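You operate a simulated robot arm through the tools that you are given. There is no shell and no other tool. Be economical: measure what you need, move in short steps, check, and stop when the job is done.

The job below is to be done with a simulated robot arm. You get a single attempt, and the scene is never put back.

Task
Put one of the brushes from the brush mug in the pink tray on the right end of the island. Then put one of the plain mini cake layers from the blue tray on the table beside the piping press. Then fetch the brown block from the head end of the long table and set it on the ledge of the bag sealer. Then put the butter cube on the head end of the long table away on the counter top by the mixer. Then put the blue cupcake on the head end of the long table. Then take the glass jug on the counter top by the mixer and put it away on the far end of the long table. Do these in the order given. Set down upright: glass jug.

Only the result counts: the job must be done as asked and must still hold three seconds after the hand-in. Knocking over, shifting, dropping, spilling or breaking anything else fails it.

Robot
A 7-joint arm with a fingered hand on a trunk, on a base that drives. Base frame: it is fixed to the floor where the robot stands at the start and does not move with it; the origin is under the middle of the robot, x ahead of it, y to its left, z up; the surface under the hand at the start is at about z = 800. Units: mm, rad, N and s.
With the tool pointing down near the work surface it reaches from about 200 to 760 mm from the robot's upright axis, wherever it stands. Its first joint turns from -2.897 to 2.897 rad. Places, roughly: blue cupcake (6x6x4 cm) [700, 4300, 300]; brown block (3x3x3 cm) [-800, 2000, 800]; brush (4x3x17 cm) [500, -100, 900]; butter cube (3x3x3 cm) [-700, 2100, 800]; counter top by the mixer [-1900, -1200, 900]; far end of the long table [-1300, 5900, 800]; glass jug (11x7x9 cm) [-1700, -1000, 900]; head end of the long table [-1300, 2700, 800]; ledge of the bag sealer (19x15 cm) [640, 3120, 840]; pink tray (20x15x4 cm) [-900, 600, 800]; plain mini cake layer [750, 250, 250]; table beside the piping press [-1900, 2300, 800]. Payload 4 kg.
The TCP is the grasp point between the finger pads, 28 mm short of the fingertips. In the tool frame z runs along the fingers and y along their closing line. Largest opening 168 mm; the body of the gripper starts 79 mm behind the TCP. The gripper is a hand of 4 fingers: y runs from the thumb to the fingers, the wrist lies at [0, 0, -249] in the tool frame, and closing takes about 1.5 s.
Orientation is that of the tool frame in the base frame, as a unit quaternion [w, x, y, z]. With the fingers straight down and closing along the base's y, the tool's x points along the base's -x, its y along +y and its z along -z.

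Tools
- The arm moves only by the tool arm_command. Its argument "series" is one flat list of numbers, 6 for each row, row after row: the shift along the tool's x, y, z in mm, then the turn, a rotation vector about the tool's x, y, z in rad. In form: [dx, dy, dz, rx, ry, rz, dx, dy, dz, rx, ry, rz, ...]. A call has 1 to 10 rows; each row shifts and turns the commanded pose from where the row before left it, along the tool's axes as they then stand. "fingers" is the gripper command, from -1 (fully open) to 1 (shut), values between in proportion, set as the call begins (left out, the last holds). A row lasts 0.2 s, in which the tool goes at most 50 mm and 0.15 rad; a call with a longer step from one row to the next is refused whole, and so is a gripper value outside its range. Where a pose cannot be reached the arm comes as near as it can. A force on the tool above 40 N (or 10 N above the force at the start of the call, whichever is more), or a blocked arm, ends the call early, and 0.2 s more pass. The fingers move at their own pace (about 153 mm/s each) and stop on an object; they squeeze with about 29 N. The grip force told is the motor's: it shows also when the fingers shut on nothing. Time passes only in rows, and 0.2 s behind the last, so rows that do not move let the fingers close. The reply holds the time, the measured pose of the TCP, the force on the tool along the base axes, the opening and the grip force, in the units named above and with some noise, with the torque about the TCP (base axes, N m) and any sound that the robot's microphone picked up, and new pictures: "views" is both (left out), scene, wrist or none.
- Cameras (640 x 400 px; columns grow to the right, rows downward): "scene" is now at [-36.2, 212.7, 1425.6]; the picture's right is [0.90, -0.43, 0.00], its down [-0.40, -0.84, -0.36] and it looks along [0.15, 0.33, -0.93] (base axes); focal length 214 px, centre (320, 200). "wrist" rides on the gripper at [60, -60, -110] in the tool frame; the picture's right is [0.71, 0.71, 0.00], its down [-0.56, 0.56, -0.61] and it looks along [-0.43, 0.43, 0.79] (tool axes); focal length 265 px, centre (320, 200). There is no depth. A picture from a camera that has moved, and an enlarged one, comes with that camera's place and axes in the base frame and with its lens.
- raise_lower(by): slides the trunk up (or, below 0, down) by that many mm; the arm and the scene camera ride with it, the base frame stays. It gives what a move gives, with no picture.
- steer(legs): drives the robot by 1 to 6 legs, each [ahead, turn to the left] in mm and rad, along the robot's own axes; the way and the turn of a leg run together, so that a leg with both is an arc; at most 1500 mm and 3.142 rad a leg. The arm and the cameras ride along, it lands a little off, and it stops where it bumps. It gives what a move gives, and a new picture of the scene camera.
- move_fingers(finger1, finger2, finger3, thumb_bend): sets how far each is bent, from 0 (flat) to 1 (curled in); at 0.3 the hand is open as for a grip, at 0.7 the pads meet at the TCP. One left out holds its place. A second passes; each finger stops where it meets its share of the squeeze, and holds until it gets a number again. A gripper value or a shape takes the hand back. It gives what a move gives, with no picture; readings hold the bend of each and the force on the fingers (four entries, about 0 where the hand has none), thumb and palm.
- preshape(shape): the hand has 4 fingers and takes this shape, open, in about a second: jaw (thumb against the fingers, like two jaws); tri (thumb and two fingers); tip (a fingertip pinch); poke (one finger out to press); point (the index stretched); flat (the hand flat); cup (the hand cupped); fist (a fist). The gripper value then closes the fingers along that shape, each until it touches; the sizes above hold for jaw. It gives what a move gives, with no picture.
- aim_head(pan, tilt): turns the head with the scene camera to pan (to the left, within 2.705 rad either way) and tilt (down, from -0.506 to 1.204), counted from straight ahead of the robot. It gives what a move gives, and a new picture of the scene camera.
- close_up(camera, box): a new picture of the part [left, top, right, bottom] of that camera's present view, enlarged. The clock stands still meanwhile.
- sign_off(): hands the job in; it is judged then, once.

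Go step by step. Nothing tells you exact positions but the pictures and the camera data: compare them with the known pose of the tool, close in by small moves and look again before you grip or let go. The budget is 186 turns and 260 pictures, counting those below and the enlarged ones. Unless the task says otherwise, let go and move clear before handing in, and close with one line.

The tools are called after ">>>" by a JSON object that holds its "method" and its "body". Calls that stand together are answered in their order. arm_command: Moves the arm, as the interface text tells. Its arguments: {"type":"object","properties":{"series":{"type":"array","items":{"type":"number"}},"fingers":{"type":"number"},"views":{"type":"string","enum":["both","scene","wrist","none"]}},"required":["series"]} The other tools are called the same way: raise_lower (by) slides the trunk up or down; preshape (shape) gives the hand a shape; move_fingers (finger1, finger2, finger3, thumb_bend) moves the fingers one by one; steer (legs) drives the base; aim_head (pan, tilt) turns the head that bears the scene camera; close_up (camera, box) takes an enlarged picture of a part of a camera's view; sign_off () hands the job in.

At the start:

```text
clock: 0.0
position: [358.4, 166.7, 1035.5]
ee_rot: [0.001, 0.0, 1.0, 0.0]
force: [0.4, 0.0, -0.5]
wrist_torque: [0.03, -0.01, 0.0]
grip_width: 167.8
finger_force: 0.0
shape: jaw
bend: [0.3, 0.3, 0.3, 0.3]
finger forces: [0.0, 0.0, 0.0, 0.1, 0.0, 0.0]
trunk travel left (down, up): [-475.0, 115.0]
robot x, y, heading: [1.7, 1.8, 0.001]
head pan, tilt: [1.131, 1.201]
```

scene: 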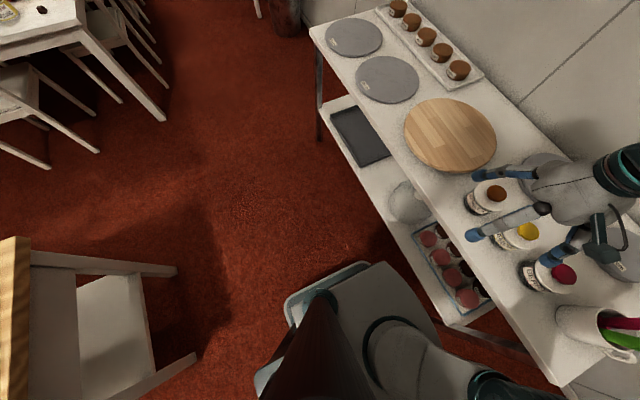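
wrist: 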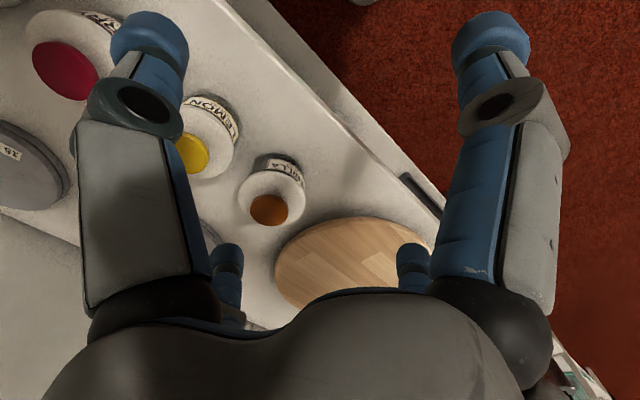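

I see a work bench ahead with jars, cake boards, and the brush mug at its right end. I look toward the mug and round the room first.

>>> {"method": "aim_head", "body": {"pan": -0.2, "tilt": 0.8}}

>>> {"method": "aim_head", "body": {"pan": 2.4, "tilt": 0.5}}

>>> {"method": "aim_head", "body": {"pan": 1.5, "tilt": 0.3}}

```text
clock: 1.5
position: [357.4, 166.6, 1036.2]
ee_rot: [0.0, 0.0, 1.0, 0.0]
force: [-0.3, 0.3, 0.6]
wrist_torque: [0.02, 0.02, 0.01]
grip_width: 168.0
finger_force: 0.1
shape: jaw
bend: [0.3, 0.3, 0.3, 0.3]
finger forces: [0.0, 0.0, 0.1, 0.0, 0.0, 0.0]
trunk travel left (down, up): [-475.0, 115.0]
robot x, y, heading: [1.7, -2.1, 0.001]
head pan, tilt: [-0.201, 0.799]
camera scene: at [19.1, 146.1, 1453.3], right [-0.2, -0.98, 0.0], down [-0.7, 0.14, -0.7], along [0.68, -0.14, -0.72], focal length 214 px, centre (320, 200)
```

scene: 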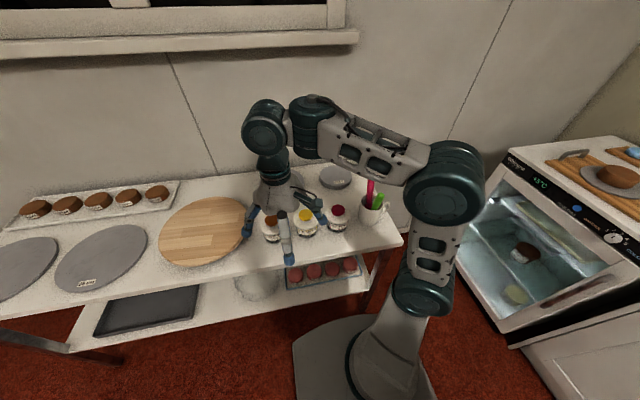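

```text
clock: 3.8
position: [357.6, 166.8, 1036.4]
ee_rot: [0.0, 0.0, 1.0, -0.001]
force: [-0.3, -0.5, 0.7]
wrist_torque: [0.02, 0.01, 0.0]
grip_width: 167.7
finger_force: 0.0
shape: jaw
bend: [0.3, 0.3, 0.3, 0.3]
finger forces: [0.0, 0.1, 0.0, 0.0, 0.1, 0.1]
trunk travel left (down, up): [-475.0, 115.0]
robot x, y, heading: [-0.8, -3.0, 0.0]
head pan, tilt: [2.4, 0.499]
camera scene: at [-127.0, 223.6, 1479.3], right [0.68, 0.74, 0.0], down [0.35, -0.32, -0.88], along [-0.65, 0.59, -0.48], focal length 214 px, centre (320, 200)
```

scene: 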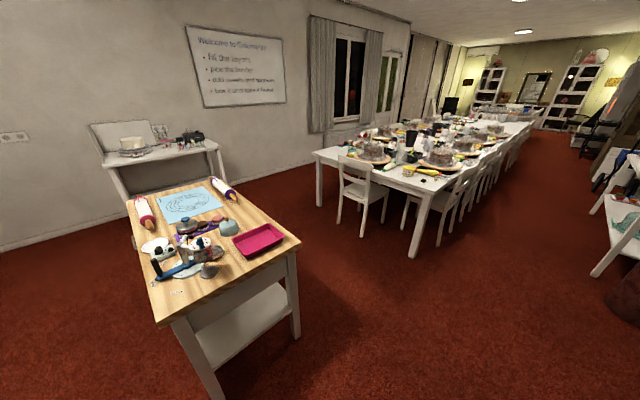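

```text
clock: 5.0
position: [357.4, 167.2, 1035.4]
ee_rot: [0.0, 0.0, 1.0, -0.001]
force: [0.0, -1.0, -0.4]
wrist_torque: [0.0, -0.01, 0.01]
grip_width: 167.9
finger_force: 0.0
shape: jaw
bend: [0.3, 0.3, 0.3, 0.3]
finger forces: [0.0, 0.1, 0.0, 0.0, 0.1, 0.1]
trunk travel left (down, up): [-475.0, 115.0]
robot x, y, heading: [0.6, 1.5, 0.0]
head pan, tilt: [1.499, 0.3]
camera scene: at [-53.4, 255.2, 1497.7], right [1.0, -0.07, 0.0], down [-0.02, -0.3, -0.96], along [0.07, 0.95, -0.3], focal length 214 px, centre (320, 200)
```

scene: 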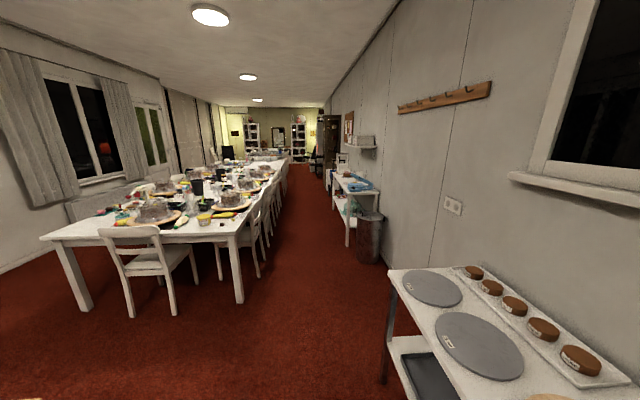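

The island with the pink tray is behind-left, the long table beyond it. Now I look closely at the mug with the brushes.

>>> {"method": "aim_head", "body": {"pan": -0.4, "tilt": 0.9}}

>>> {"method": "close_up", "body": {"camera": "scene", "box": [200, 100, 360, 200]}}

```text
clock: 6.9
position: [358.1, 166.8, 1036.2]
ee_rot: [0.0, 0.0, 1.0, 0.001]
force: [0.5, 0.2, 0.2]
wrist_torque: [0.04, 0.02, 0.0]
grip_width: 167.9
finger_force: 0.1
shape: jaw
bend: [0.3, 0.3, 0.3, 0.3]
finger forces: [0.0, 0.1, 0.1, 0.1, 0.1, 0.0]
trunk travel left (down, up): [-475.0, 115.0]
robot x, y, heading: [-0.4, -4.5, -0.001]
head pan, tilt: [-0.4, 0.901]
camera scene: at [9.6, 132.7, 1445.4], right [-0.39, -0.92, 0.0], down [-0.72, 0.3, -0.62], along [0.57, -0.24, -0.78], focal length 214 px, centre (320, 200)
```

scene: 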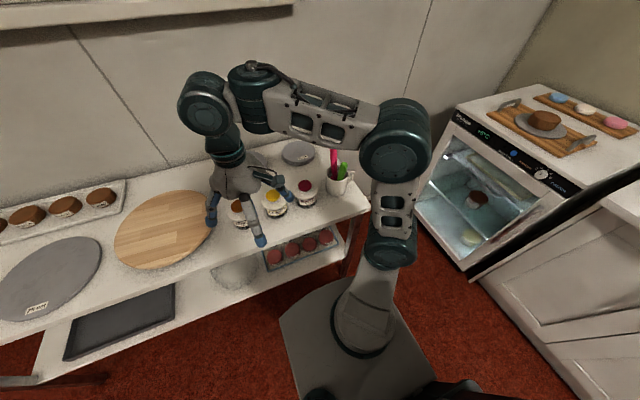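

```text
4.00 times, centred on (280, 150) of scene
camera zoom: at [9.6, 132.7, 1445.4], right [-0.39, -0.92, 0.0], down [-0.72, 0.3, -0.62], along [0.57, -0.24, -0.78], focal length 858 px, centre (480, 400)
```

zoom: 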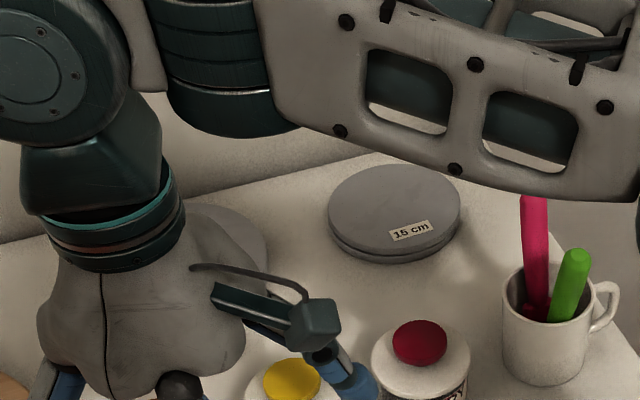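

The mug sits near [505, -142] with a pink and a green brush in it. I move the hand so that the wrist camera looks at it.

>>> {"method": "arm_command", "body": {"series": [-9, -47, 0, 0, 0, 0, -9, -47, 0, 0, 0, 0, -9, -47, 0, 0, 0, 0, -9, -47, 0, 0, 0, 0, -9, -47, 0, 0, 0, 0, -9, -47, 0, 0, 0, 0, -9, -47, 0, 0, 0, 0, -9, -47, 0, 0, 0, 0]}}

```text
clock: 8.7
position: [429.8, -209.1, 1036.0]
ee_rot: [0.0, -0.001, 1.0, -0.001]
force: [0.2, -0.7, -0.2]
wrist_torque: [0.03, 0.0, 0.02]
grip_width: 167.9
finger_force: 0.0
shape: jaw
bend: [0.3, 0.3, 0.3, 0.3]
finger forces: [0.1, 0.0, 0.0, 0.0, 0.0, 0.0]
trunk travel left (down, up): [-475.0, 115.0]
robot x, y, heading: [1.9, -0.5, -0.004]
head pan, tilt: [-0.4, 0.901]
camera scene: at [9.7, 132.5, 1445.4], right [-0.39, -0.92, 0.0], down [-0.72, 0.31, -0.62], along [0.57, -0.24, -0.78], focal length 214 px, centre (320, 200)
camera wrist: at [371.8, -270.2, 1144.8], right [-0.71, 0.71, 0.0], down [0.56, 0.56, 0.61], along [0.43, 0.44, -0.79], focal length 265 px, centre (320, 200)
```

scene: 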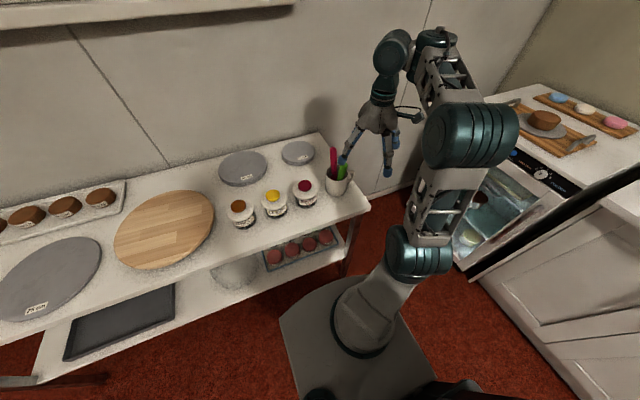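
wrist: 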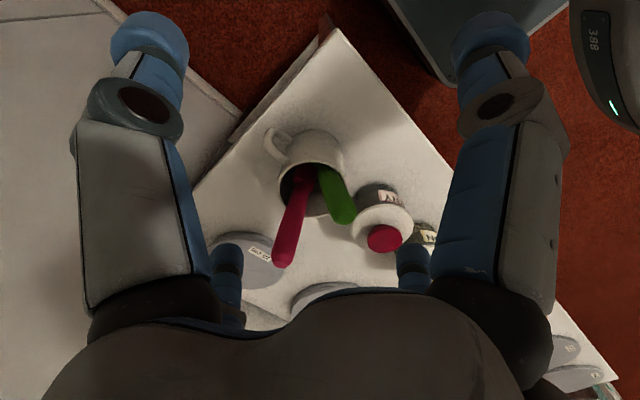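

>>> {"method": "close_up", "body": {"camera": "wrist", "box": [220, 100, 420, 300]}}

>>> {"method": "close_up", "body": {"camera": "scene", "box": [280, 120, 400, 220]}}

```text
2.00 times, centred on (320, 200) of wrist
camera zoom: at [371.8, -270.2, 1144.8], right [-0.71, 0.71, 0.0], down [0.56, 0.56, 0.61], along [0.43, 0.44, -0.79], focal length 531 px, centre (320, 200)
```

zoom: 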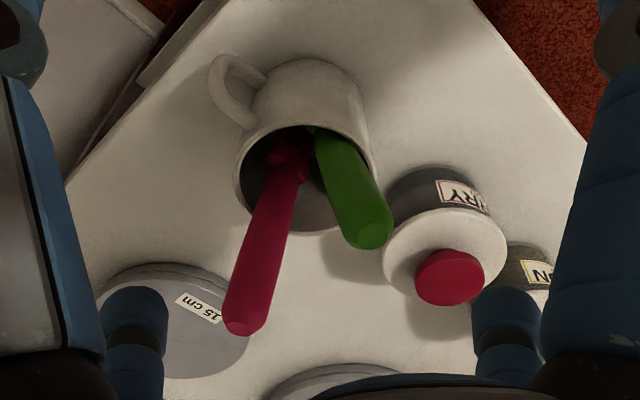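

```text
4.00 times, centred on (340, 170) of scene
camera zoom: at [9.7, 132.5, 1445.4], right [-0.39, -0.92, 0.0], down [-0.72, 0.31, -0.62], along [0.57, -0.24, -0.78], focal length 858 px, centre (240, 320)
```

zoom: 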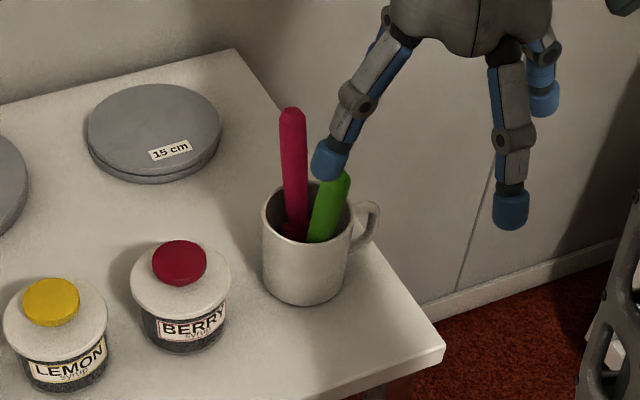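

The four fingers stand in a cross in the jaw shape, which would crowd the two brushes. I check what the "tip" pinch shape looks like.

>>> {"method": "preshape", "body": {"shape": "tip"}}

>>> {"method": "close_up", "body": {"camera": "wrist", "box": [0, 0, 640, 400]}}

>>> {"method": "close_up", "body": {"camera": "scene", "box": [300, 60, 460, 200]}}

```text
clock: 9.6
position: [430.3, -209.5, 1035.3]
ee_rot: [0.0, 0.0, 1.0, 0.001]
force: [0.3, 0.7, 0.5]
wrist_torque: [0.01, -0.01, 0.02]
grip_width: 168.1
finger_force: 0.0
shape: tip
bend: [0.11, 0.3, 0.11, 0.3]
finger forces: [0.0, 0.0, 0.0, 0.0, 0.0, 0.0]
trunk travel left (down, up): [-475.0, 115.0]
robot x, y, heading: [-1.0, 2.4, 0.002]
head pan, tilt: [-0.4, 0.901]
```

```text
1.00 times, centred on (320, 200) of wrist (not enlarged: the box is as wide or as high as the picture)
camera zoom: at [371.5, -269.6, 1144.9], right [-0.71, 0.71, 0.0], down [0.56, 0.56, 0.61], along [0.43, 0.43, -0.79], focal length 265 px, centre (320, 200)
```

zoom: 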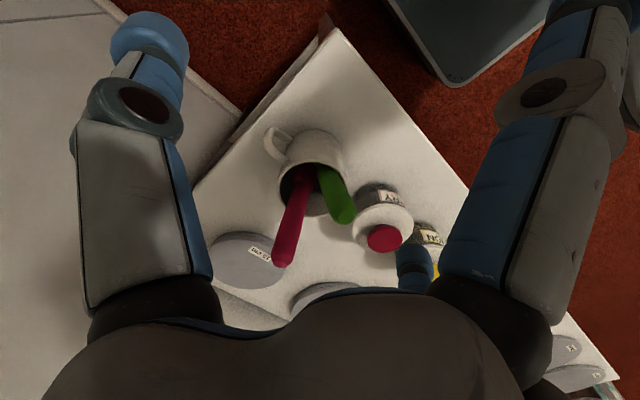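

```text
2.86 times, centred on (380, 130) of scene
camera zoom: at [9.6, 132.5, 1445.4], right [-0.39, -0.92, 0.0], down [-0.72, 0.3, -0.62], along [0.57, -0.24, -0.78], focal length 613 px, centre (149, 400)
```

zoom: 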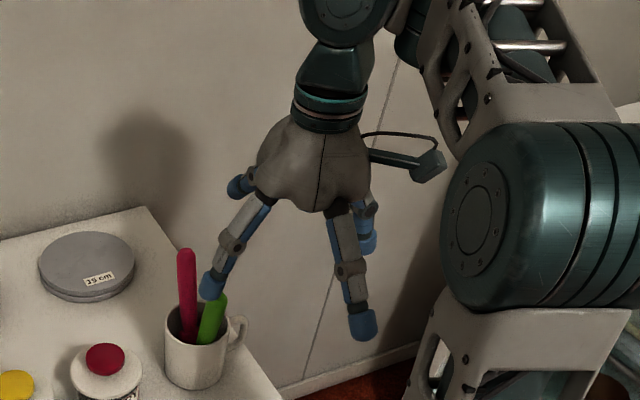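

Pinch is thumb against finger 2, with the side fingers spread. I spread the side fingers fully and move over the green brush tip near [468, -143].

>>> {"method": "move_fingers", "body": {"finger1": 0, "finger3": 0, "finger2": 0.3, "thumb_bend": 0.3}}

>>> {"method": "arm_command", "body": {"series": [-20, 33, 0, 0, 0, 0, -20, 33, 0, 0, 0, 0, 0, 0, 10, 0, 0, 0]}}

>>> {"method": "close_up", "body": {"camera": "scene", "box": [280, 60, 440, 200]}}

```text
clock: 10.6
position: [429.1, -208.5, 1034.9]
ee_rot: [0.001, 0.0, 1.0, 0.0]
force: [0.0, 1.2, 0.0]
wrist_torque: [-0.01, -0.03, 0.03]
grip_width: 143.0
finger_force: 0.2
shape: fingers
bend: [0.0, 0.3, 0.0, 0.3]
finger forces: [0.1, 0.0, 0.0, 0.0, 0.1, 0.1]
trunk travel left (down, up): [-475.0, 115.0]
robot x, y, heading: [0.2, -3.6, 0.0]
head pan, tilt: [-0.4, 0.901]
```

```text
clock: 11.4
position: [469.9, -143.3, 1026.0]
ee_rot: [0.0, 0.0, 1.0, 0.0]
force: [-0.5, 1.2, -0.6]
wrist_torque: [-0.05, -0.01, -0.01]
grip_width: 143.3
finger_force: 0.0
shape: fingers
bend: [0.0, 0.3, 0.0, 0.3]
finger forces: [0.0, 0.0, 0.0, 0.1, 0.0, 0.0]
trunk travel left (down, up): [-475.0, 115.0]
robot x, y, heading: [-2.7, -0.8, 0.001]
head pan, tilt: [-0.4, 0.901]
camera scene: at [9.6, 132.9, 1445.4], right [-0.39, -0.92, 0.0], down [-0.72, 0.31, -0.62], along [0.57, -0.24, -0.78], focal length 214 px, centre (320, 200)
camera wrist: at [410.9, -203.6, 1135.6], right [-0.71, 0.71, 0.0], down [0.56, 0.56, 0.61], along [0.43, 0.43, -0.79], focal length 265 px, centre (320, 200)
```

scene: 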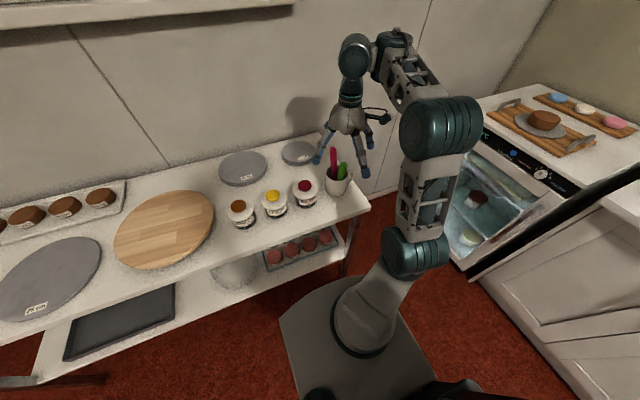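
wrist: 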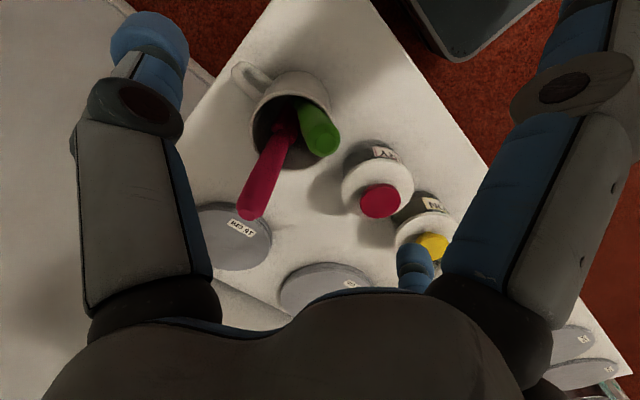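

```text
2.86 times, centred on (360, 130) of scene
camera zoom: at [9.6, 132.9, 1445.4], right [-0.39, -0.92, 0.0], down [-0.72, 0.31, -0.62], along [0.57, -0.24, -0.78], focal length 613 px, centre (206, 400)
```

zoom: 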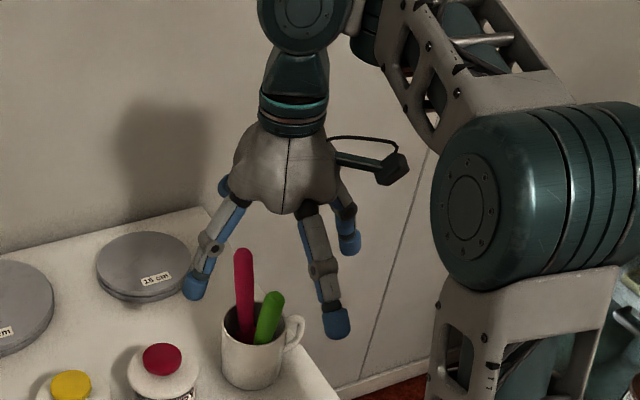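

The hand is centred over the green brush. I descend to grip height.

>>> {"method": "arm_command", "body": {"series": [0, -1, 30, 0, 0, 0, -1, 0, 30, 0, 0, 0, 0, 0, 26, 0, 0, 0]}}

>>> {"method": "close_up", "body": {"camera": "scene", "box": [280, 100, 440, 200]}}

```text
clock: 12.2
position: [471.4, -144.5, 941.0]
ee_rot: [-0.001, 0.0, 1.0, 0.0]
force: [-0.2, 1.0, 0.0]
wrist_torque: [0.0, -0.01, -0.01]
grip_width: 143.5
finger_force: 0.0
shape: fingers
bend: [0.0, 0.3, 0.0, 0.3]
finger forces: [0.1, 0.0, 0.0, 0.0, 0.1, 0.0]
trunk travel left (down, up): [-475.0, 115.0]
robot x, y, heading: [-1.1, -5.0, -0.002]
head pan, tilt: [-0.4, 0.901]
camera scene: at [9.7, 132.7, 1445.5], right [-0.39, -0.92, 0.0], down [-0.72, 0.3, -0.62], along [0.57, -0.24, -0.78], focal length 214 px, centre (320, 200)
camera wrist: at [413.2, -204.4, 1049.5], right [-0.71, 0.71, 0.0], down [0.56, 0.56, 0.61], along [0.43, 0.43, -0.79], focal length 265 px, centre (320, 200)
```

scene: 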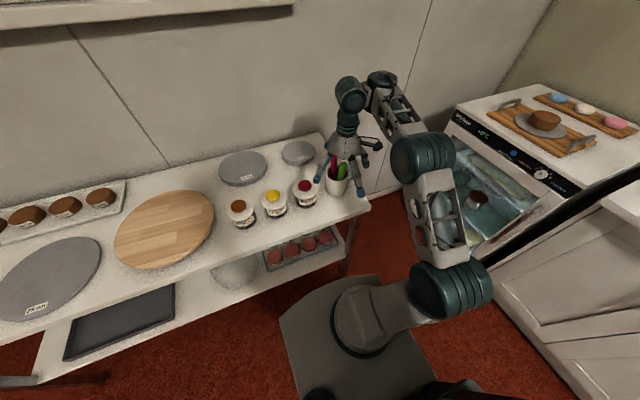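
wrist: 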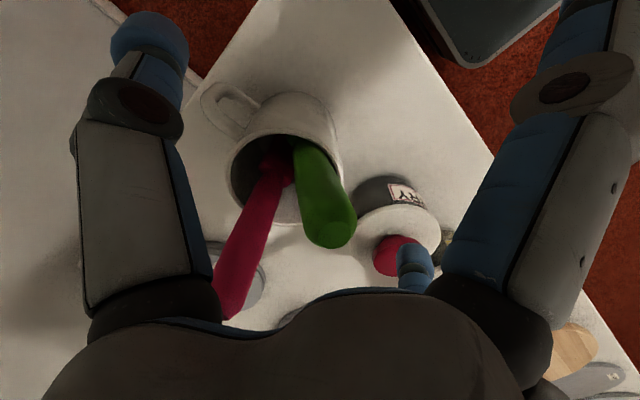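

```text
4.00 times, centred on (360, 150) of scene
camera zoom: at [9.7, 132.7, 1445.5], right [-0.39, -0.92, 0.0], down [-0.72, 0.3, -0.62], along [0.57, -0.24, -0.78], focal length 858 px, centre (160, 400)
```

zoom: 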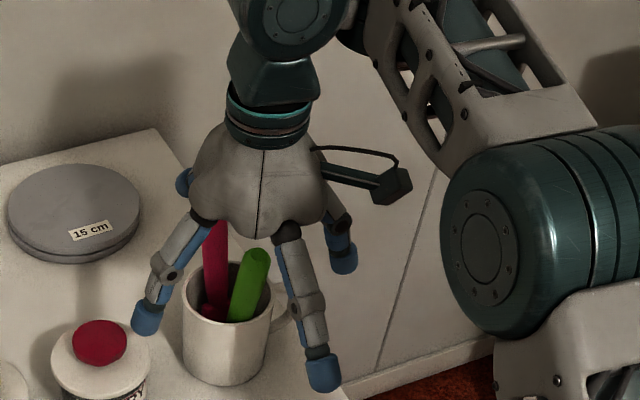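

Green brush is at the grasp point. I close thumb and finger 2.

>>> {"method": "move_fingers", "body": {"finger2": 0.75, "thumb_bend": 0.75}}

>>> {"method": "close_up", "body": {"camera": "wrist", "box": [160, 100, 480, 300]}}

```text
clock: 13.2
position: [471.4, -144.5, 940.7]
ee_rot: [0.0, 0.0, 1.0, 0.001]
force: [-0.3, 1.2, 0.5]
wrist_torque: [-0.02, -0.02, 0.01]
grip_width: 114.0
finger_force: 10.0
shape: fingers
bend: [0.0, 0.63, 0.0, 0.68]
finger forces: [0.1, 10.5, 0.0, 0.0, 10.6, 0.0]
trunk travel left (down, up): [-475.0, 115.0]
robot x, y, heading: [-3.4, 4.2, 0.006]
head pan, tilt: [-0.4, 0.901]
```

```text
2.00 times, centred on (320, 200) of wrist
camera zoom: at [413.1, -204.9, 1049.8], right [-0.71, 0.71, 0.0], down [0.56, 0.56, 0.61], along [0.43, 0.43, -0.79], focal length 531 px, centre (320, 200)
```

zoom: 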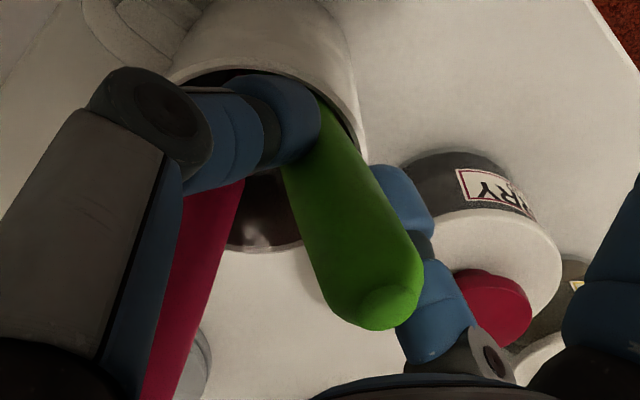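

Both fingers hold the handle with 10 N. I pull the brush out along its axis.

>>> {"method": "arm_command", "body": {"series": [2, 0, -10, 0, 0, 0, 3, 0, -12, 0, 0, 0, 4, 0, -16, 0, 0, 0, 4, 0, -16, 0, 0, 0, 4, 0, -16, 0, 0, 0, 4, 0, -16, 0, 0, 0]}}

>>> {"method": "close_up", "body": {"camera": "scene", "box": [280, 100, 440, 200]}}

```text
clock: 14.6
position: [449.3, -144.1, 1025.9]
ee_rot: [0.0, 0.001, 1.0, 0.0]
force: [0.1, 0.7, -0.2]
wrist_torque: [0.0, -0.01, -0.04]
grip_width: 113.8
finger_force: 10.7
shape: fingers
bend: [0.0, 0.63, 0.0, 0.68]
finger forces: [0.0, 10.5, 0.0, 0.0, 10.6, 0.0]
trunk travel left (down, up): [-475.0, 115.0]
robot x, y, heading: [-0.2, 2.7, 0.003]
head pan, tilt: [-0.4, 0.901]
camera scene: at [9.6, 132.9, 1445.4], right [-0.39, -0.92, 0.0], down [-0.72, 0.3, -0.62], along [0.57, -0.24, -0.78], focal length 214 px, centre (320, 200)
camera wrist: at [390.9, -205.0, 1135.4], right [-0.71, 0.71, 0.0], down [0.56, 0.56, 0.61], along [0.43, 0.43, -0.79], focal length 265 px, centre (320, 200)
```

scene: 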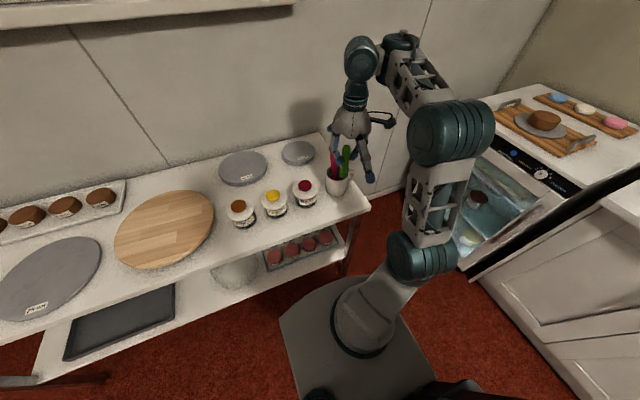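
wrist: 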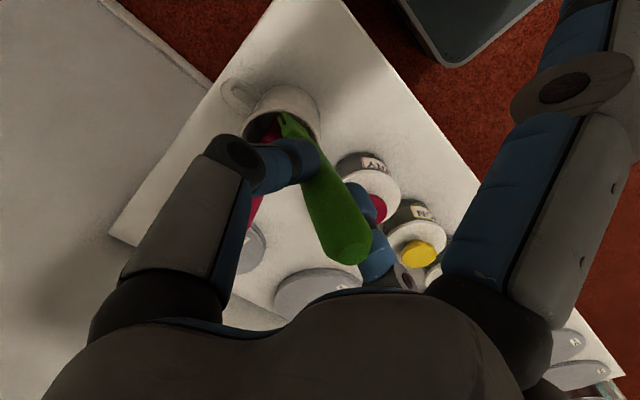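

```text
4.00 times, centred on (360, 150) of scene
camera zoom: at [9.6, 132.9, 1445.4], right [-0.39, -0.92, 0.0], down [-0.72, 0.3, -0.62], along [0.57, -0.24, -0.78], focal length 858 px, centre (160, 400)
```

zoom: 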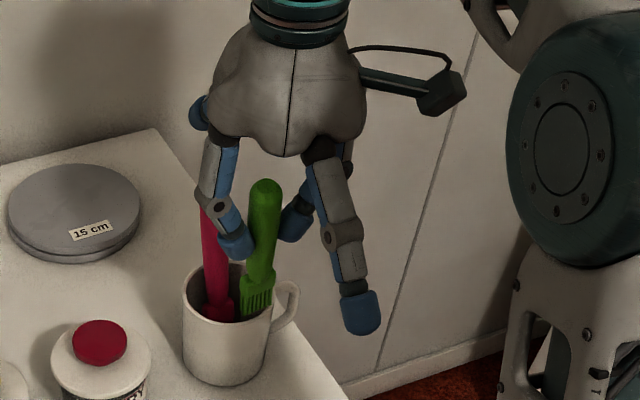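

The brush is coming out cleanly; the bristle head is emerging. I keep lifting.

>>> {"method": "arm_command", "body": {"series": [4, 0, -16, 0, 0, 0, 4, 0, -16, 0, 0, 0, 4, 0, -20, 0, 0, 0, 4, 0, -20, 0, 0, 0, 0, 0, -20, 0, 0, 0]}}

>>> {"method": "close_up", "body": {"camera": "scene", "box": [280, 60, 440, 200]}}

```text
clock: 15.8
position: [433.0, -145.9, 1116.7]
ee_rot: [0.001, 0.0, 1.0, 0.0]
force: [-1.3, -0.7, -0.8]
wrist_torque: [0.01, 0.01, 0.0]
grip_width: 113.4
finger_force: 10.0
shape: fingers
bend: [0.0, 0.63, 0.0, 0.68]
finger forces: [0.0, 10.1, 0.0, 0.0, 10.3, 0.0]
out of reach, approached as far as the arm can: row 2
trunk travel left (down, up): [-475.0, 115.0]
robot x, y, heading: [2.6, -0.1, -0.001]
head pan, tilt: [-0.4, 0.901]
camera scene: at [9.6, 132.2, 1445.4], right [-0.39, -0.92, 0.0], down [-0.72, 0.31, -0.62], along [0.57, -0.24, -0.78], focal length 214 px, centre (320, 200)
camera wrist: at [374.8, -205.5, 1226.4], right [-0.71, 0.71, 0.0], down [0.56, 0.56, 0.61], along [0.43, 0.44, -0.79], focal length 265 px, centre (320, 200)
```

scene: 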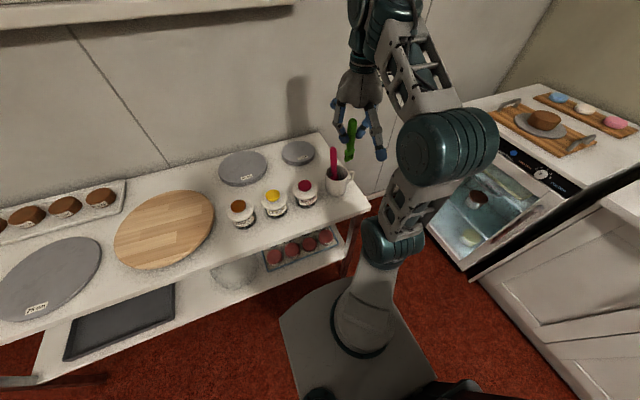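
wrist: 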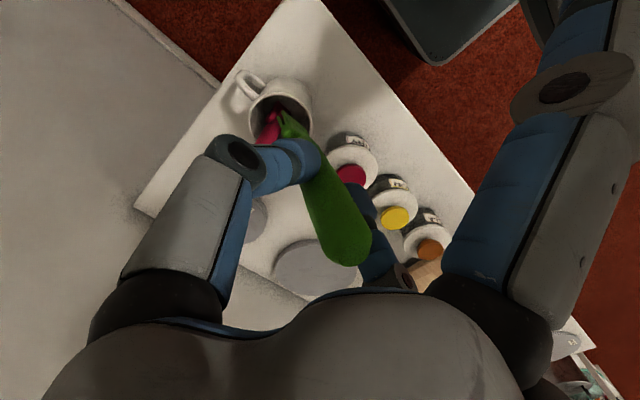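

```text
2.86 times, centred on (360, 130) of scene
camera zoom: at [9.6, 132.2, 1445.4], right [-0.39, -0.92, 0.0], down [-0.72, 0.31, -0.62], along [0.57, -0.24, -0.78], focal length 613 px, centre (206, 400)
```

zoom: 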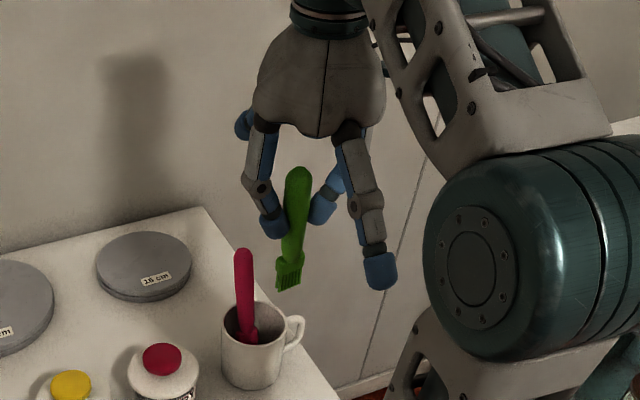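

The brush is free of the mug. I retract the arm and drive toward the island.

>>> {"method": "arm_command", "body": {"series": [20, 20, 0, 0, 0, 0, 20, 25, 0, 0, 0, 0, 20, 25, 0, 0, 0, 0, 15, 25, 0, 0, 0, 0, 15, 25, 0, 0, 0, 0, 0, 25, 0, 0, 0, 0], "views": "none"}}

>>> {"method": "aim_head", "body": {"pan": 0, "tilt": 0.8}}

>>> {"method": "steer", "body": {"legs": [[0, 2.03], [600, 0], [0, 1.11]]}}

```text
clock: 17.2
position: [342.5, 2.1, 1117.3]
ee_rot: [0.0, 0.0, 1.0, 0.0]
force: [0.5, 0.0, -1.1]
wrist_torque: [-0.01, 0.0, 0.0]
grip_width: 113.9
finger_force: 10.1
shape: fingers
bend: [0.0, 0.63, 0.0, 0.68]
finger forces: [0.0, 10.3, 0.0, 0.1, 10.3, 0.0]
trunk travel left (down, up): [-475.0, 115.0]
robot x, y, heading: [-0.2, -1.2, -0.001]
head pan, tilt: [-0.4, 0.901]
```

```text
clock: 18.1
position: [342.6, 0.5, 1117.9]
ee_rot: [0.0, 0.0, 1.0, 0.0]
force: [-0.1, -0.2, -0.9]
wrist_torque: [-0.02, 0.0, 0.03]
grip_width: 113.8
finger_force: 10.2
shape: fingers
bend: [0.0, 0.63, 0.0, 0.68]
finger forces: [0.0, 10.3, 0.0, 0.1, 10.3, 0.0]
trunk travel left (down, up): [-475.0, 115.0]
robot x, y, heading: [-0.8, 0.2, -0.001]
head pan, tilt: [0.0, 0.799]
camera scene: at [20.7, 162.0, 1453.3], right [0.0, -1.0, 0.0], down [-0.72, 0.0, -0.7], along [0.7, 0.0, -0.72], focal length 214 px, centre (320, 200)
```

scene: 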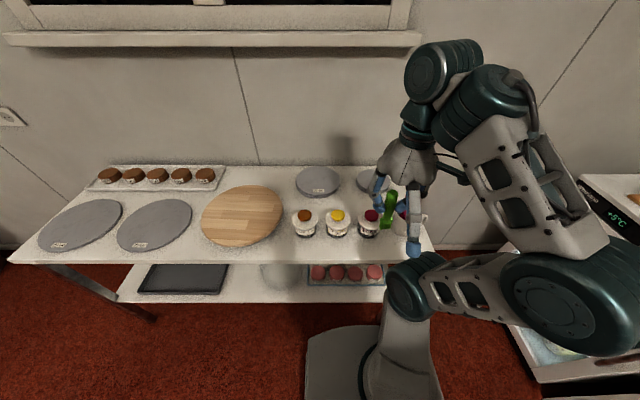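

```text
clock: 29.0
position: [-596.8, 553.6, 1118.0]
ee_rot: [0.0, 1.0, -0.018, 0.0]
force: [-0.7, -0.2, -0.5]
wrist_torque: [0.0, 0.0, -0.02]
grip_width: 113.7
finger_force: 10.3
shape: fingers
bend: [0.0, 0.63, 0.0, 0.68]
finger forces: [0.0, 10.2, 0.0, 0.0, 10.3, 0.0]
trunk travel left (down, up): [-475.0, 115.0]
robot x, y, heading: [-253.3, 542.0, 3.108]
head pan, tilt: [0.0, 0.799]
camera scene: at [-279.8, 378.0, 1453.3], right [0.03, 1.0, 0.0], down [0.72, -0.02, -0.7], along [-0.7, 0.02, -0.72], focal length 214 px, centre (320, 200)
```

scene: 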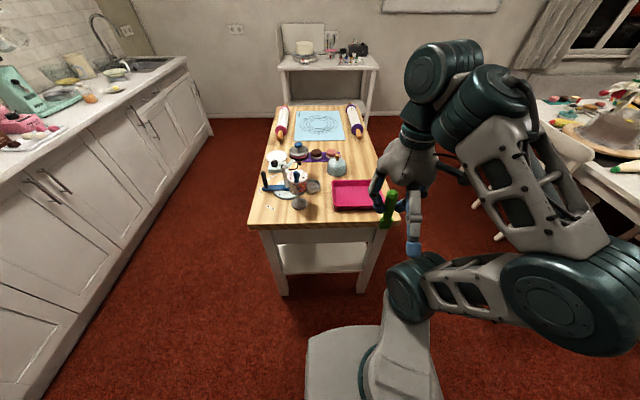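

The island is ahead with the pink tray at its near right corner. I zoom in on the tray.

>>> {"method": "close_up", "body": {"camera": "scene", "box": [250, 140, 410, 240]}}

```text
4.00 times, centred on (330, 190) of scene
camera zoom: at [-279.8, 378.0, 1453.3], right [0.03, 1.0, 0.0], down [0.72, -0.02, -0.7], along [-0.7, 0.02, -0.72], focal length 858 px, centre (280, 240)
```

zoom: 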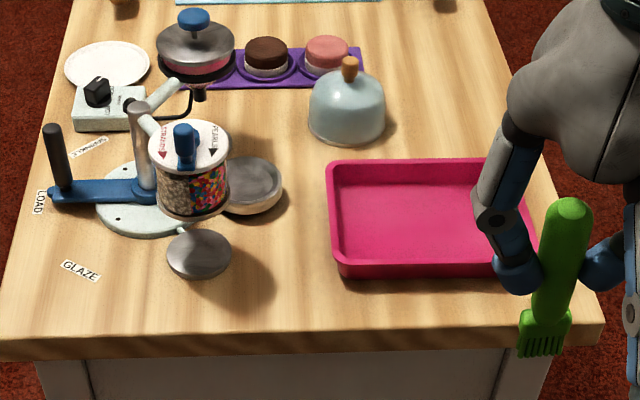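

The tray's long side runs along y, about x -988..-836, y 450..650. I drive round to the island's +y side so the brush can be laid lengthwise from the front.

>>> {"method": "steer", "body": {"legs": [[0, -0.737], [880, 0], [0, 2.341]]}}

```text
clock: 41.2
position: [-893.6, 815.5, 1117.1]
ee_rot: [-0.001, 0.711, 0.704, 0.001]
force: [0.7, -0.1, 0.4]
wrist_torque: [-0.04, -0.03, 0.0]
grip_width: 113.5
finger_force: 10.3
shape: fingers
bend: [0.0, 0.63, 0.0, 0.68]
finger forces: [0.0, 10.1, 0.1, 0.0, 9.9, 0.0]
trunk travel left (down, up): [-475.0, 115.0]
robot x, y, heading: [-889.1, 1157.2, -1.588]
head pan, tilt: [0.0, 0.799]
camera scene: at [-726.8, 1135.1, 1453.3], right [-1.0, 0.01, 0.0], down [0.01, 0.72, -0.7], along [-0.01, -0.7, -0.72], focal length 214 px, centre (320, 200)
```

scene: 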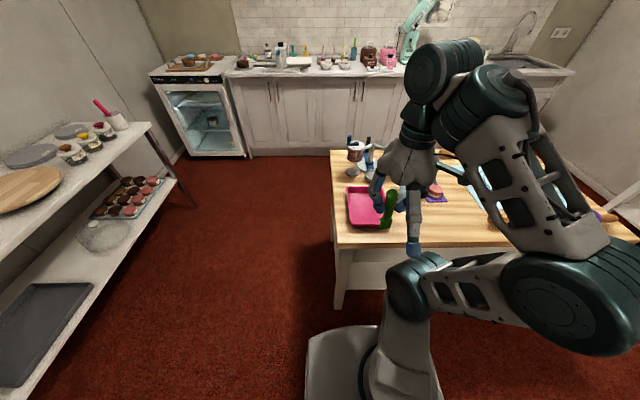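

>>> {"method": "close_up", "body": {"camera": "scene", "box": [310, 150, 470, 250]}}

```text
4.00 times, centred on (390, 200) of scene
camera zoom: at [-726.8, 1135.1, 1453.3], right [-1.0, 0.01, 0.0], down [0.01, 0.72, -0.7], along [-0.01, -0.7, -0.72], focal length 858 px, centre (40, 200)
```

zoom: 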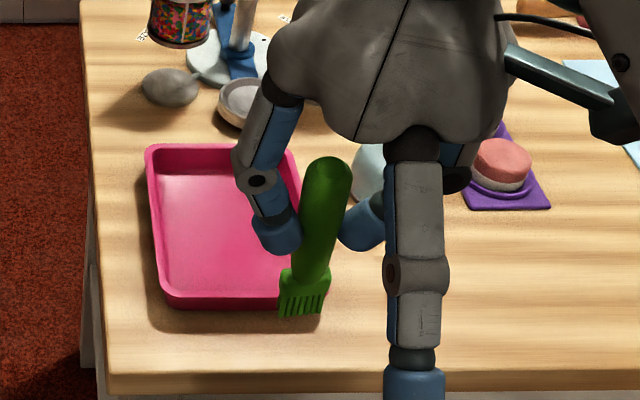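

Tray centre is near [-922, 562], long side along my forward direction. I fold the side fingers in and pitch the hand forward about 0.9 rad.

>>> {"method": "move_fingers", "body": {"finger1": 0.5, "finger3": 0.5}}

>>> {"method": "arm_command", "body": {"series": [0, 0, 0, 0, -0.15, 0, 0, 0, 0, 0, -0.15, 0, 0, 0, 0, 0, -0.15, 0, 0, 0, 0, 0, -0.15, 0, 0, 0, 0, 0, -0.15, 0, 0, 0, 0, 0, -0.15, 0, 0, 0, 0, 0, 0, 0]}}

>>> {"method": "close_up", "body": {"camera": "scene", "box": [310, 90, 470, 230]}}

```text
clock: 42.2
position: [-892.5, 814.7, 1117.5]
ee_rot: [0.0, 0.711, 0.703, 0.0]
force: [0.0, 0.7, 0.1]
wrist_torque: [0.02, 0.0, 0.0]
grip_width: 38.7
finger_force: 9.9
shape: fingers
bend: [0.5, 0.63, 0.5, 0.68]
finger forces: [0.0, 10.1, 0.1, 0.0, 9.9, 0.1]
trunk travel left (down, up): [-475.0, 115.0]
robot x, y, heading: [-891.4, 1159.1, -1.581]
head pan, tilt: [0.0, 0.799]
```

```text
clock: 43.8
position: [-891.5, 816.0, 1118.0]
ee_rot: [0.306, 0.64, 0.633, -0.31]
force: [0.0, 0.1, 0.1]
wrist_torque: [0.01, 0.0, 0.0]
grip_width: 38.5
finger_force: 10.0
shape: fingers
bend: [0.5, 0.63, 0.5, 0.68]
finger forces: [0.0, 10.1, 0.1, 0.0, 9.8, 0.0]
trunk travel left (down, up): [-475.0, 115.0]
robot x, y, heading: [-891.9, 1161.8, -1.584]
head pan, tilt: [0.0, 0.799]
camera scene: at [-726.9, 1135.3, 1453.3], right [-1.0, 0.01, 0.0], down [0.01, 0.72, -0.7], along [-0.01, -0.7, -0.72], focal length 214 px, centre (320, 200)
camera wrist: at [-949.5, 939.3, 1138.3], right [0.71, 0.43, -0.55], down [0.56, 0.13, 0.82], along [0.42, -0.89, -0.15], focal length 265 px, centre (320, 200)
```

scene: 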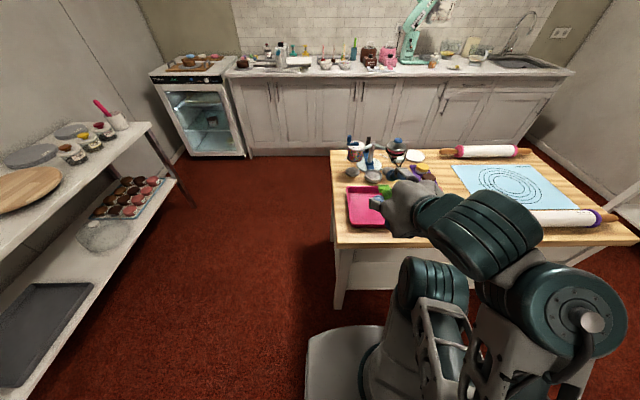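
wrist: 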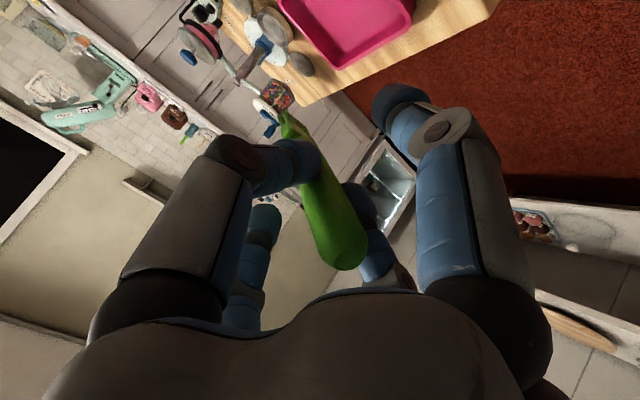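

```text
2.86 times, centred on (390, 160) of scene
camera zoom: at [-726.9, 1135.3, 1453.3], right [-1.0, 0.01, 0.0], down [0.01, 0.72, -0.7], along [-0.01, -0.7, -0.72], focal length 613 px, centre (120, 314)
```

zoom: 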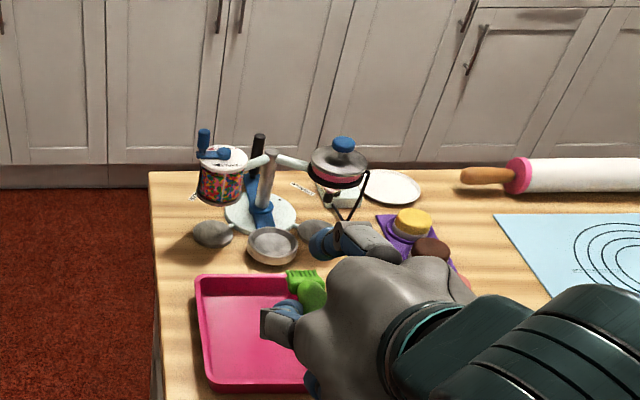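

The brush points forward as intended. I bring it diagonally down over the tray.

>>> {"method": "arm_command", "body": {"series": [5, -4, 41, 0, 0, 0, 5, -4, 41, 0, 0, 0, 5, -4, 41, 0, 0, 0, 5, -4, 41, 0, 0, 0, 5, -4, 41, 0, 0, 0, 5, -4, 41, 0, 0, 0, 5, -4, 41, 0, 0, 0]}}

>>> {"method": "close_up", "body": {"camera": "scene", "box": [320, 140, 480, 240]}}

```text
clock: 45.4
position: [-928.0, 627.6, 990.5]
ee_rot: [0.304, 0.64, 0.634, -0.31]
force: [0.4, -0.8, -0.3]
wrist_torque: [0.03, 0.02, -0.02]
grip_width: 38.1
finger_force: 9.2
shape: fingers
bend: [0.5, 0.63, 0.5, 0.69]
finger forces: [0.0, 8.8, 0.1, 0.0, 8.9, 0.0]
out of reach, approached as far as the arm can: row 3, 4, 5, 6
trunk travel left (down, up): [-475.0, 115.0]
robot x, y, heading: [-890.4, 1156.7, -1.579]
head pan, tilt: [0.0, 0.799]
camera scene: at [-725.0, 1135.1, 1453.0], right [-1.0, 0.01, 0.0], down [0.01, 0.72, -0.7], along [-0.01, -0.7, -0.72], focal length 214 px, centre (320, 200)
camera wrist: at [-985.4, 750.5, 1011.3], right [0.71, 0.43, -0.56], down [0.56, 0.13, 0.82], along [0.42, -0.89, -0.15], focal length 265 px, centre (320, 200)
```

scene: 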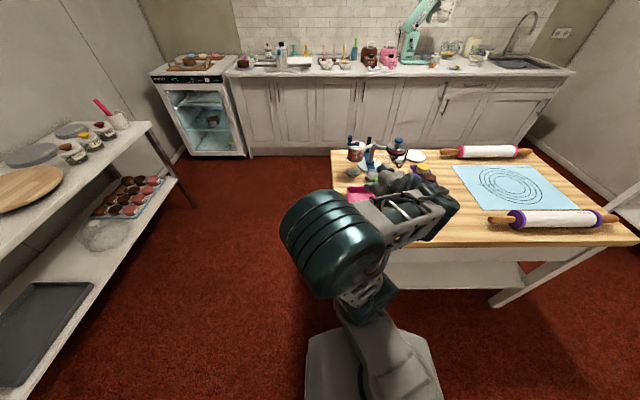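
wrist: 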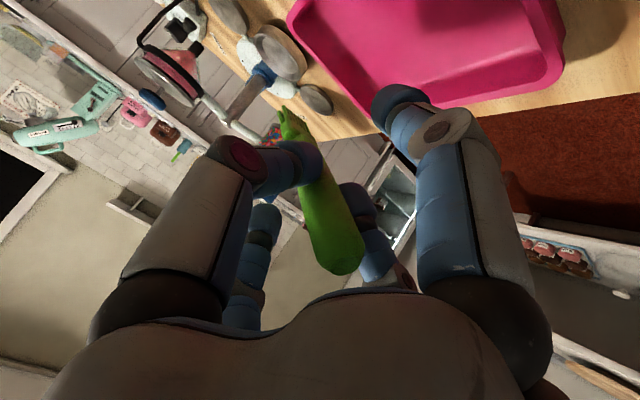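

```text
4.00 times, centred on (400, 190) of scene
camera zoom: at [-725.0, 1135.1, 1453.0], right [-1.0, 0.01, 0.0], down [0.01, 0.72, -0.7], along [-0.01, -0.7, -0.72], focal length 858 px, centre (0, 240)
```

zoom: 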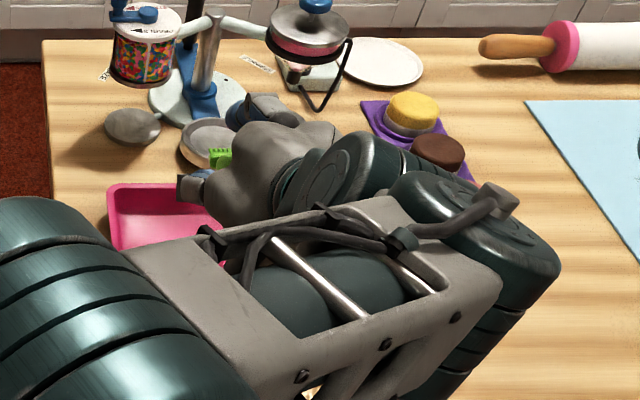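

The arm stopped at z 990, so I lower the trunk instead.

>>> {"method": "raise_lower", "body": {"by": -85}}

>>> {"method": "arm_command", "body": {"series": [0, 0, 0, 0, 0, 0]}}

>>> {"method": "close_up", "body": {"camera": "wrist", "box": [200, 0, 520, 200]}}

```text
clock: 46.6
position: [-928.5, 627.6, 906.0]
ee_rot: [0.307, 0.639, 0.634, -0.309]
force: [0.0, 0.5, 0.1]
wrist_torque: [0.03, 0.03, 0.0]
grip_width: 38.1
finger_force: 9.0
shape: fingers
bend: [0.5, 0.63, 0.5, 0.69]
finger forces: [0.0, 8.8, 0.0, 0.0, 9.1, 0.0]
trunk travel left (down, up): [-390.0, 200.0]
robot x, y, heading: [-885.0, 1160.9, -1.581]
head pan, tilt: [0.0, 0.799]
```

```text
clock: 47.0
position: [-930.2, 626.2, 905.6]
ee_rot: [0.306, 0.64, 0.633, -0.31]
force: [0.3, -0.3, -0.1]
wrist_torque: [0.04, -0.03, -0.04]
grip_width: 38.2
finger_force: 8.9
shape: fingers
bend: [0.5, 0.63, 0.5, 0.69]
finger forces: [0.0, 8.8, 0.0, 0.0, 9.0, 0.2]
trunk travel left (down, up): [-390.0, 200.0]
robot x, y, heading: [-889.8, 1159.8, -1.582]
head pan, tilt: [0.0, 0.799]
camera scene: at [-726.8, 1135.0, 1368.3], right [-1.0, 0.01, 0.0], down [0.01, 0.72, -0.7], along [-0.01, -0.7, -0.72], focal length 214 px, centre (320, 200)
camera wrist: at [-986.5, 750.5, 926.7], right [0.71, 0.43, -0.55], down [0.56, 0.13, 0.82], along [0.42, -0.89, -0.15], focal length 265 px, centre (320, 200)
```

scene: 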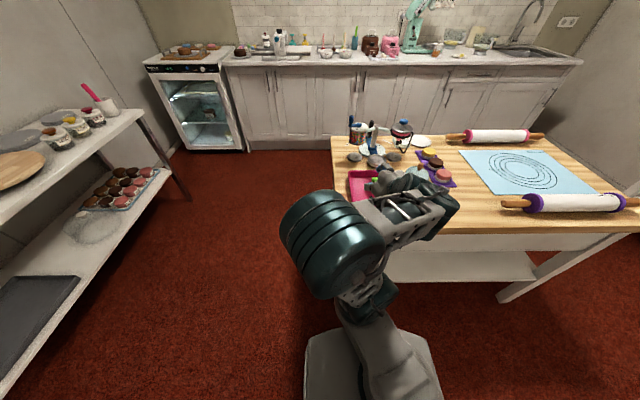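
wrist: 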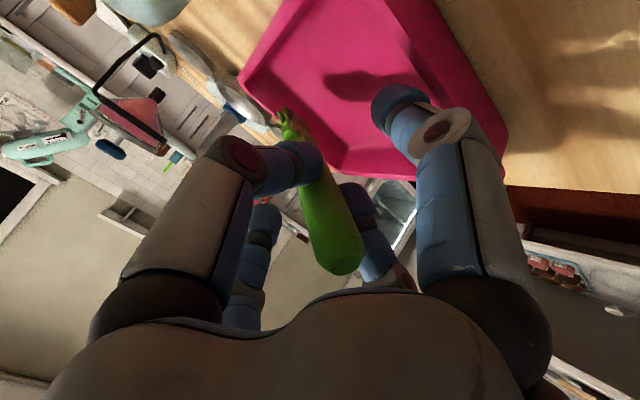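

```text
2.00 times, centred on (360, 100) of wrist
camera zoom: at [-986.5, 750.5, 926.7], right [0.71, 0.43, -0.55], down [0.56, 0.13, 0.82], along [0.42, -0.89, -0.15], focal length 531 px, centre (240, 400)
```

zoom: 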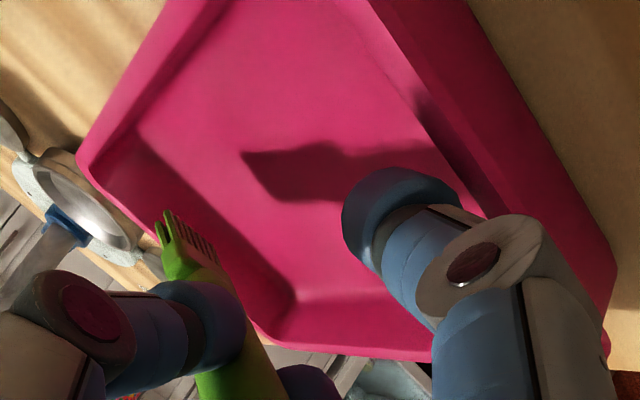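

The brush is over the tray. I nudge it forward and down until its bristle end is near the tray floor.

>>> {"method": "arm_command", "body": {"series": [6, 4, 12, 0, 0, 0, 6, 4, 13, 0, 0, 0]}}

>>> {"method": "close_up", "body": {"camera": "wrist", "box": [200, 0, 520, 200]}}

```text
clock: 47.6
position: [-922.6, 614.6, 882.8]
ee_rot: [0.306, 0.639, 0.634, -0.311]
force: [-1.0, -0.8, 7.4]
wrist_torque: [0.31, 0.02, 0.05]
grip_width: 30.1
finger_force: 12.6
shape: fingers
bend: [0.54, 0.63, 0.5, 0.69]
finger forces: [8.3, 8.6, 0.1, 0.0, 8.8, 0.0]
trunk travel left (down, up): [-390.0, 200.0]
robot x, y, heading: [-889.5, 1158.7, -1.588]
head pan, tilt: [0.0, 0.799]
camera scene: at [-726.7, 1135.6, 1368.5], right [-1.0, 0.01, 0.0], down [0.01, 0.72, -0.7], along [-0.01, -0.7, -0.72], focal length 214 px, centre (320, 200)
camera wrist: at [-979.7, 737.8, 903.2], right [0.71, 0.43, -0.56], down [0.56, 0.13, 0.82], along [0.42, -0.89, -0.15], focal length 265 px, centre (320, 200)
```

scene: 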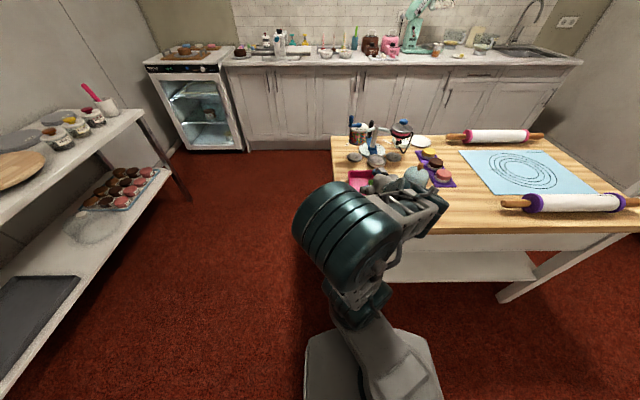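
wrist: 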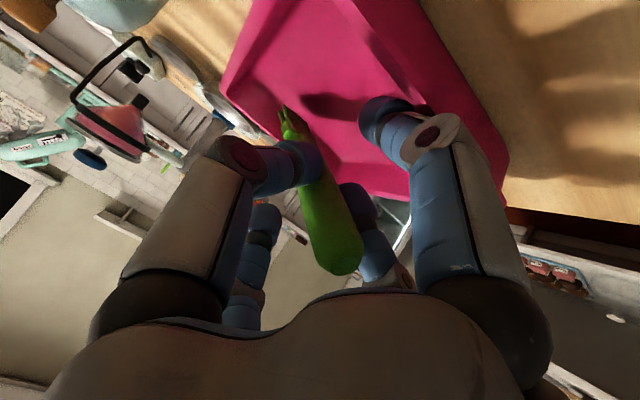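

```text
2.00 times, centred on (360, 100) of wrist
camera zoom: at [-979.7, 737.8, 903.2], right [0.71, 0.43, -0.56], down [0.56, 0.13, 0.82], along [0.42, -0.89, -0.15], focal length 531 px, centre (240, 400)
```

zoom: 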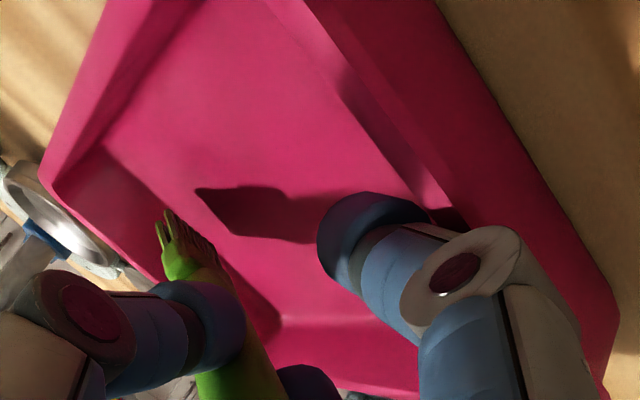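

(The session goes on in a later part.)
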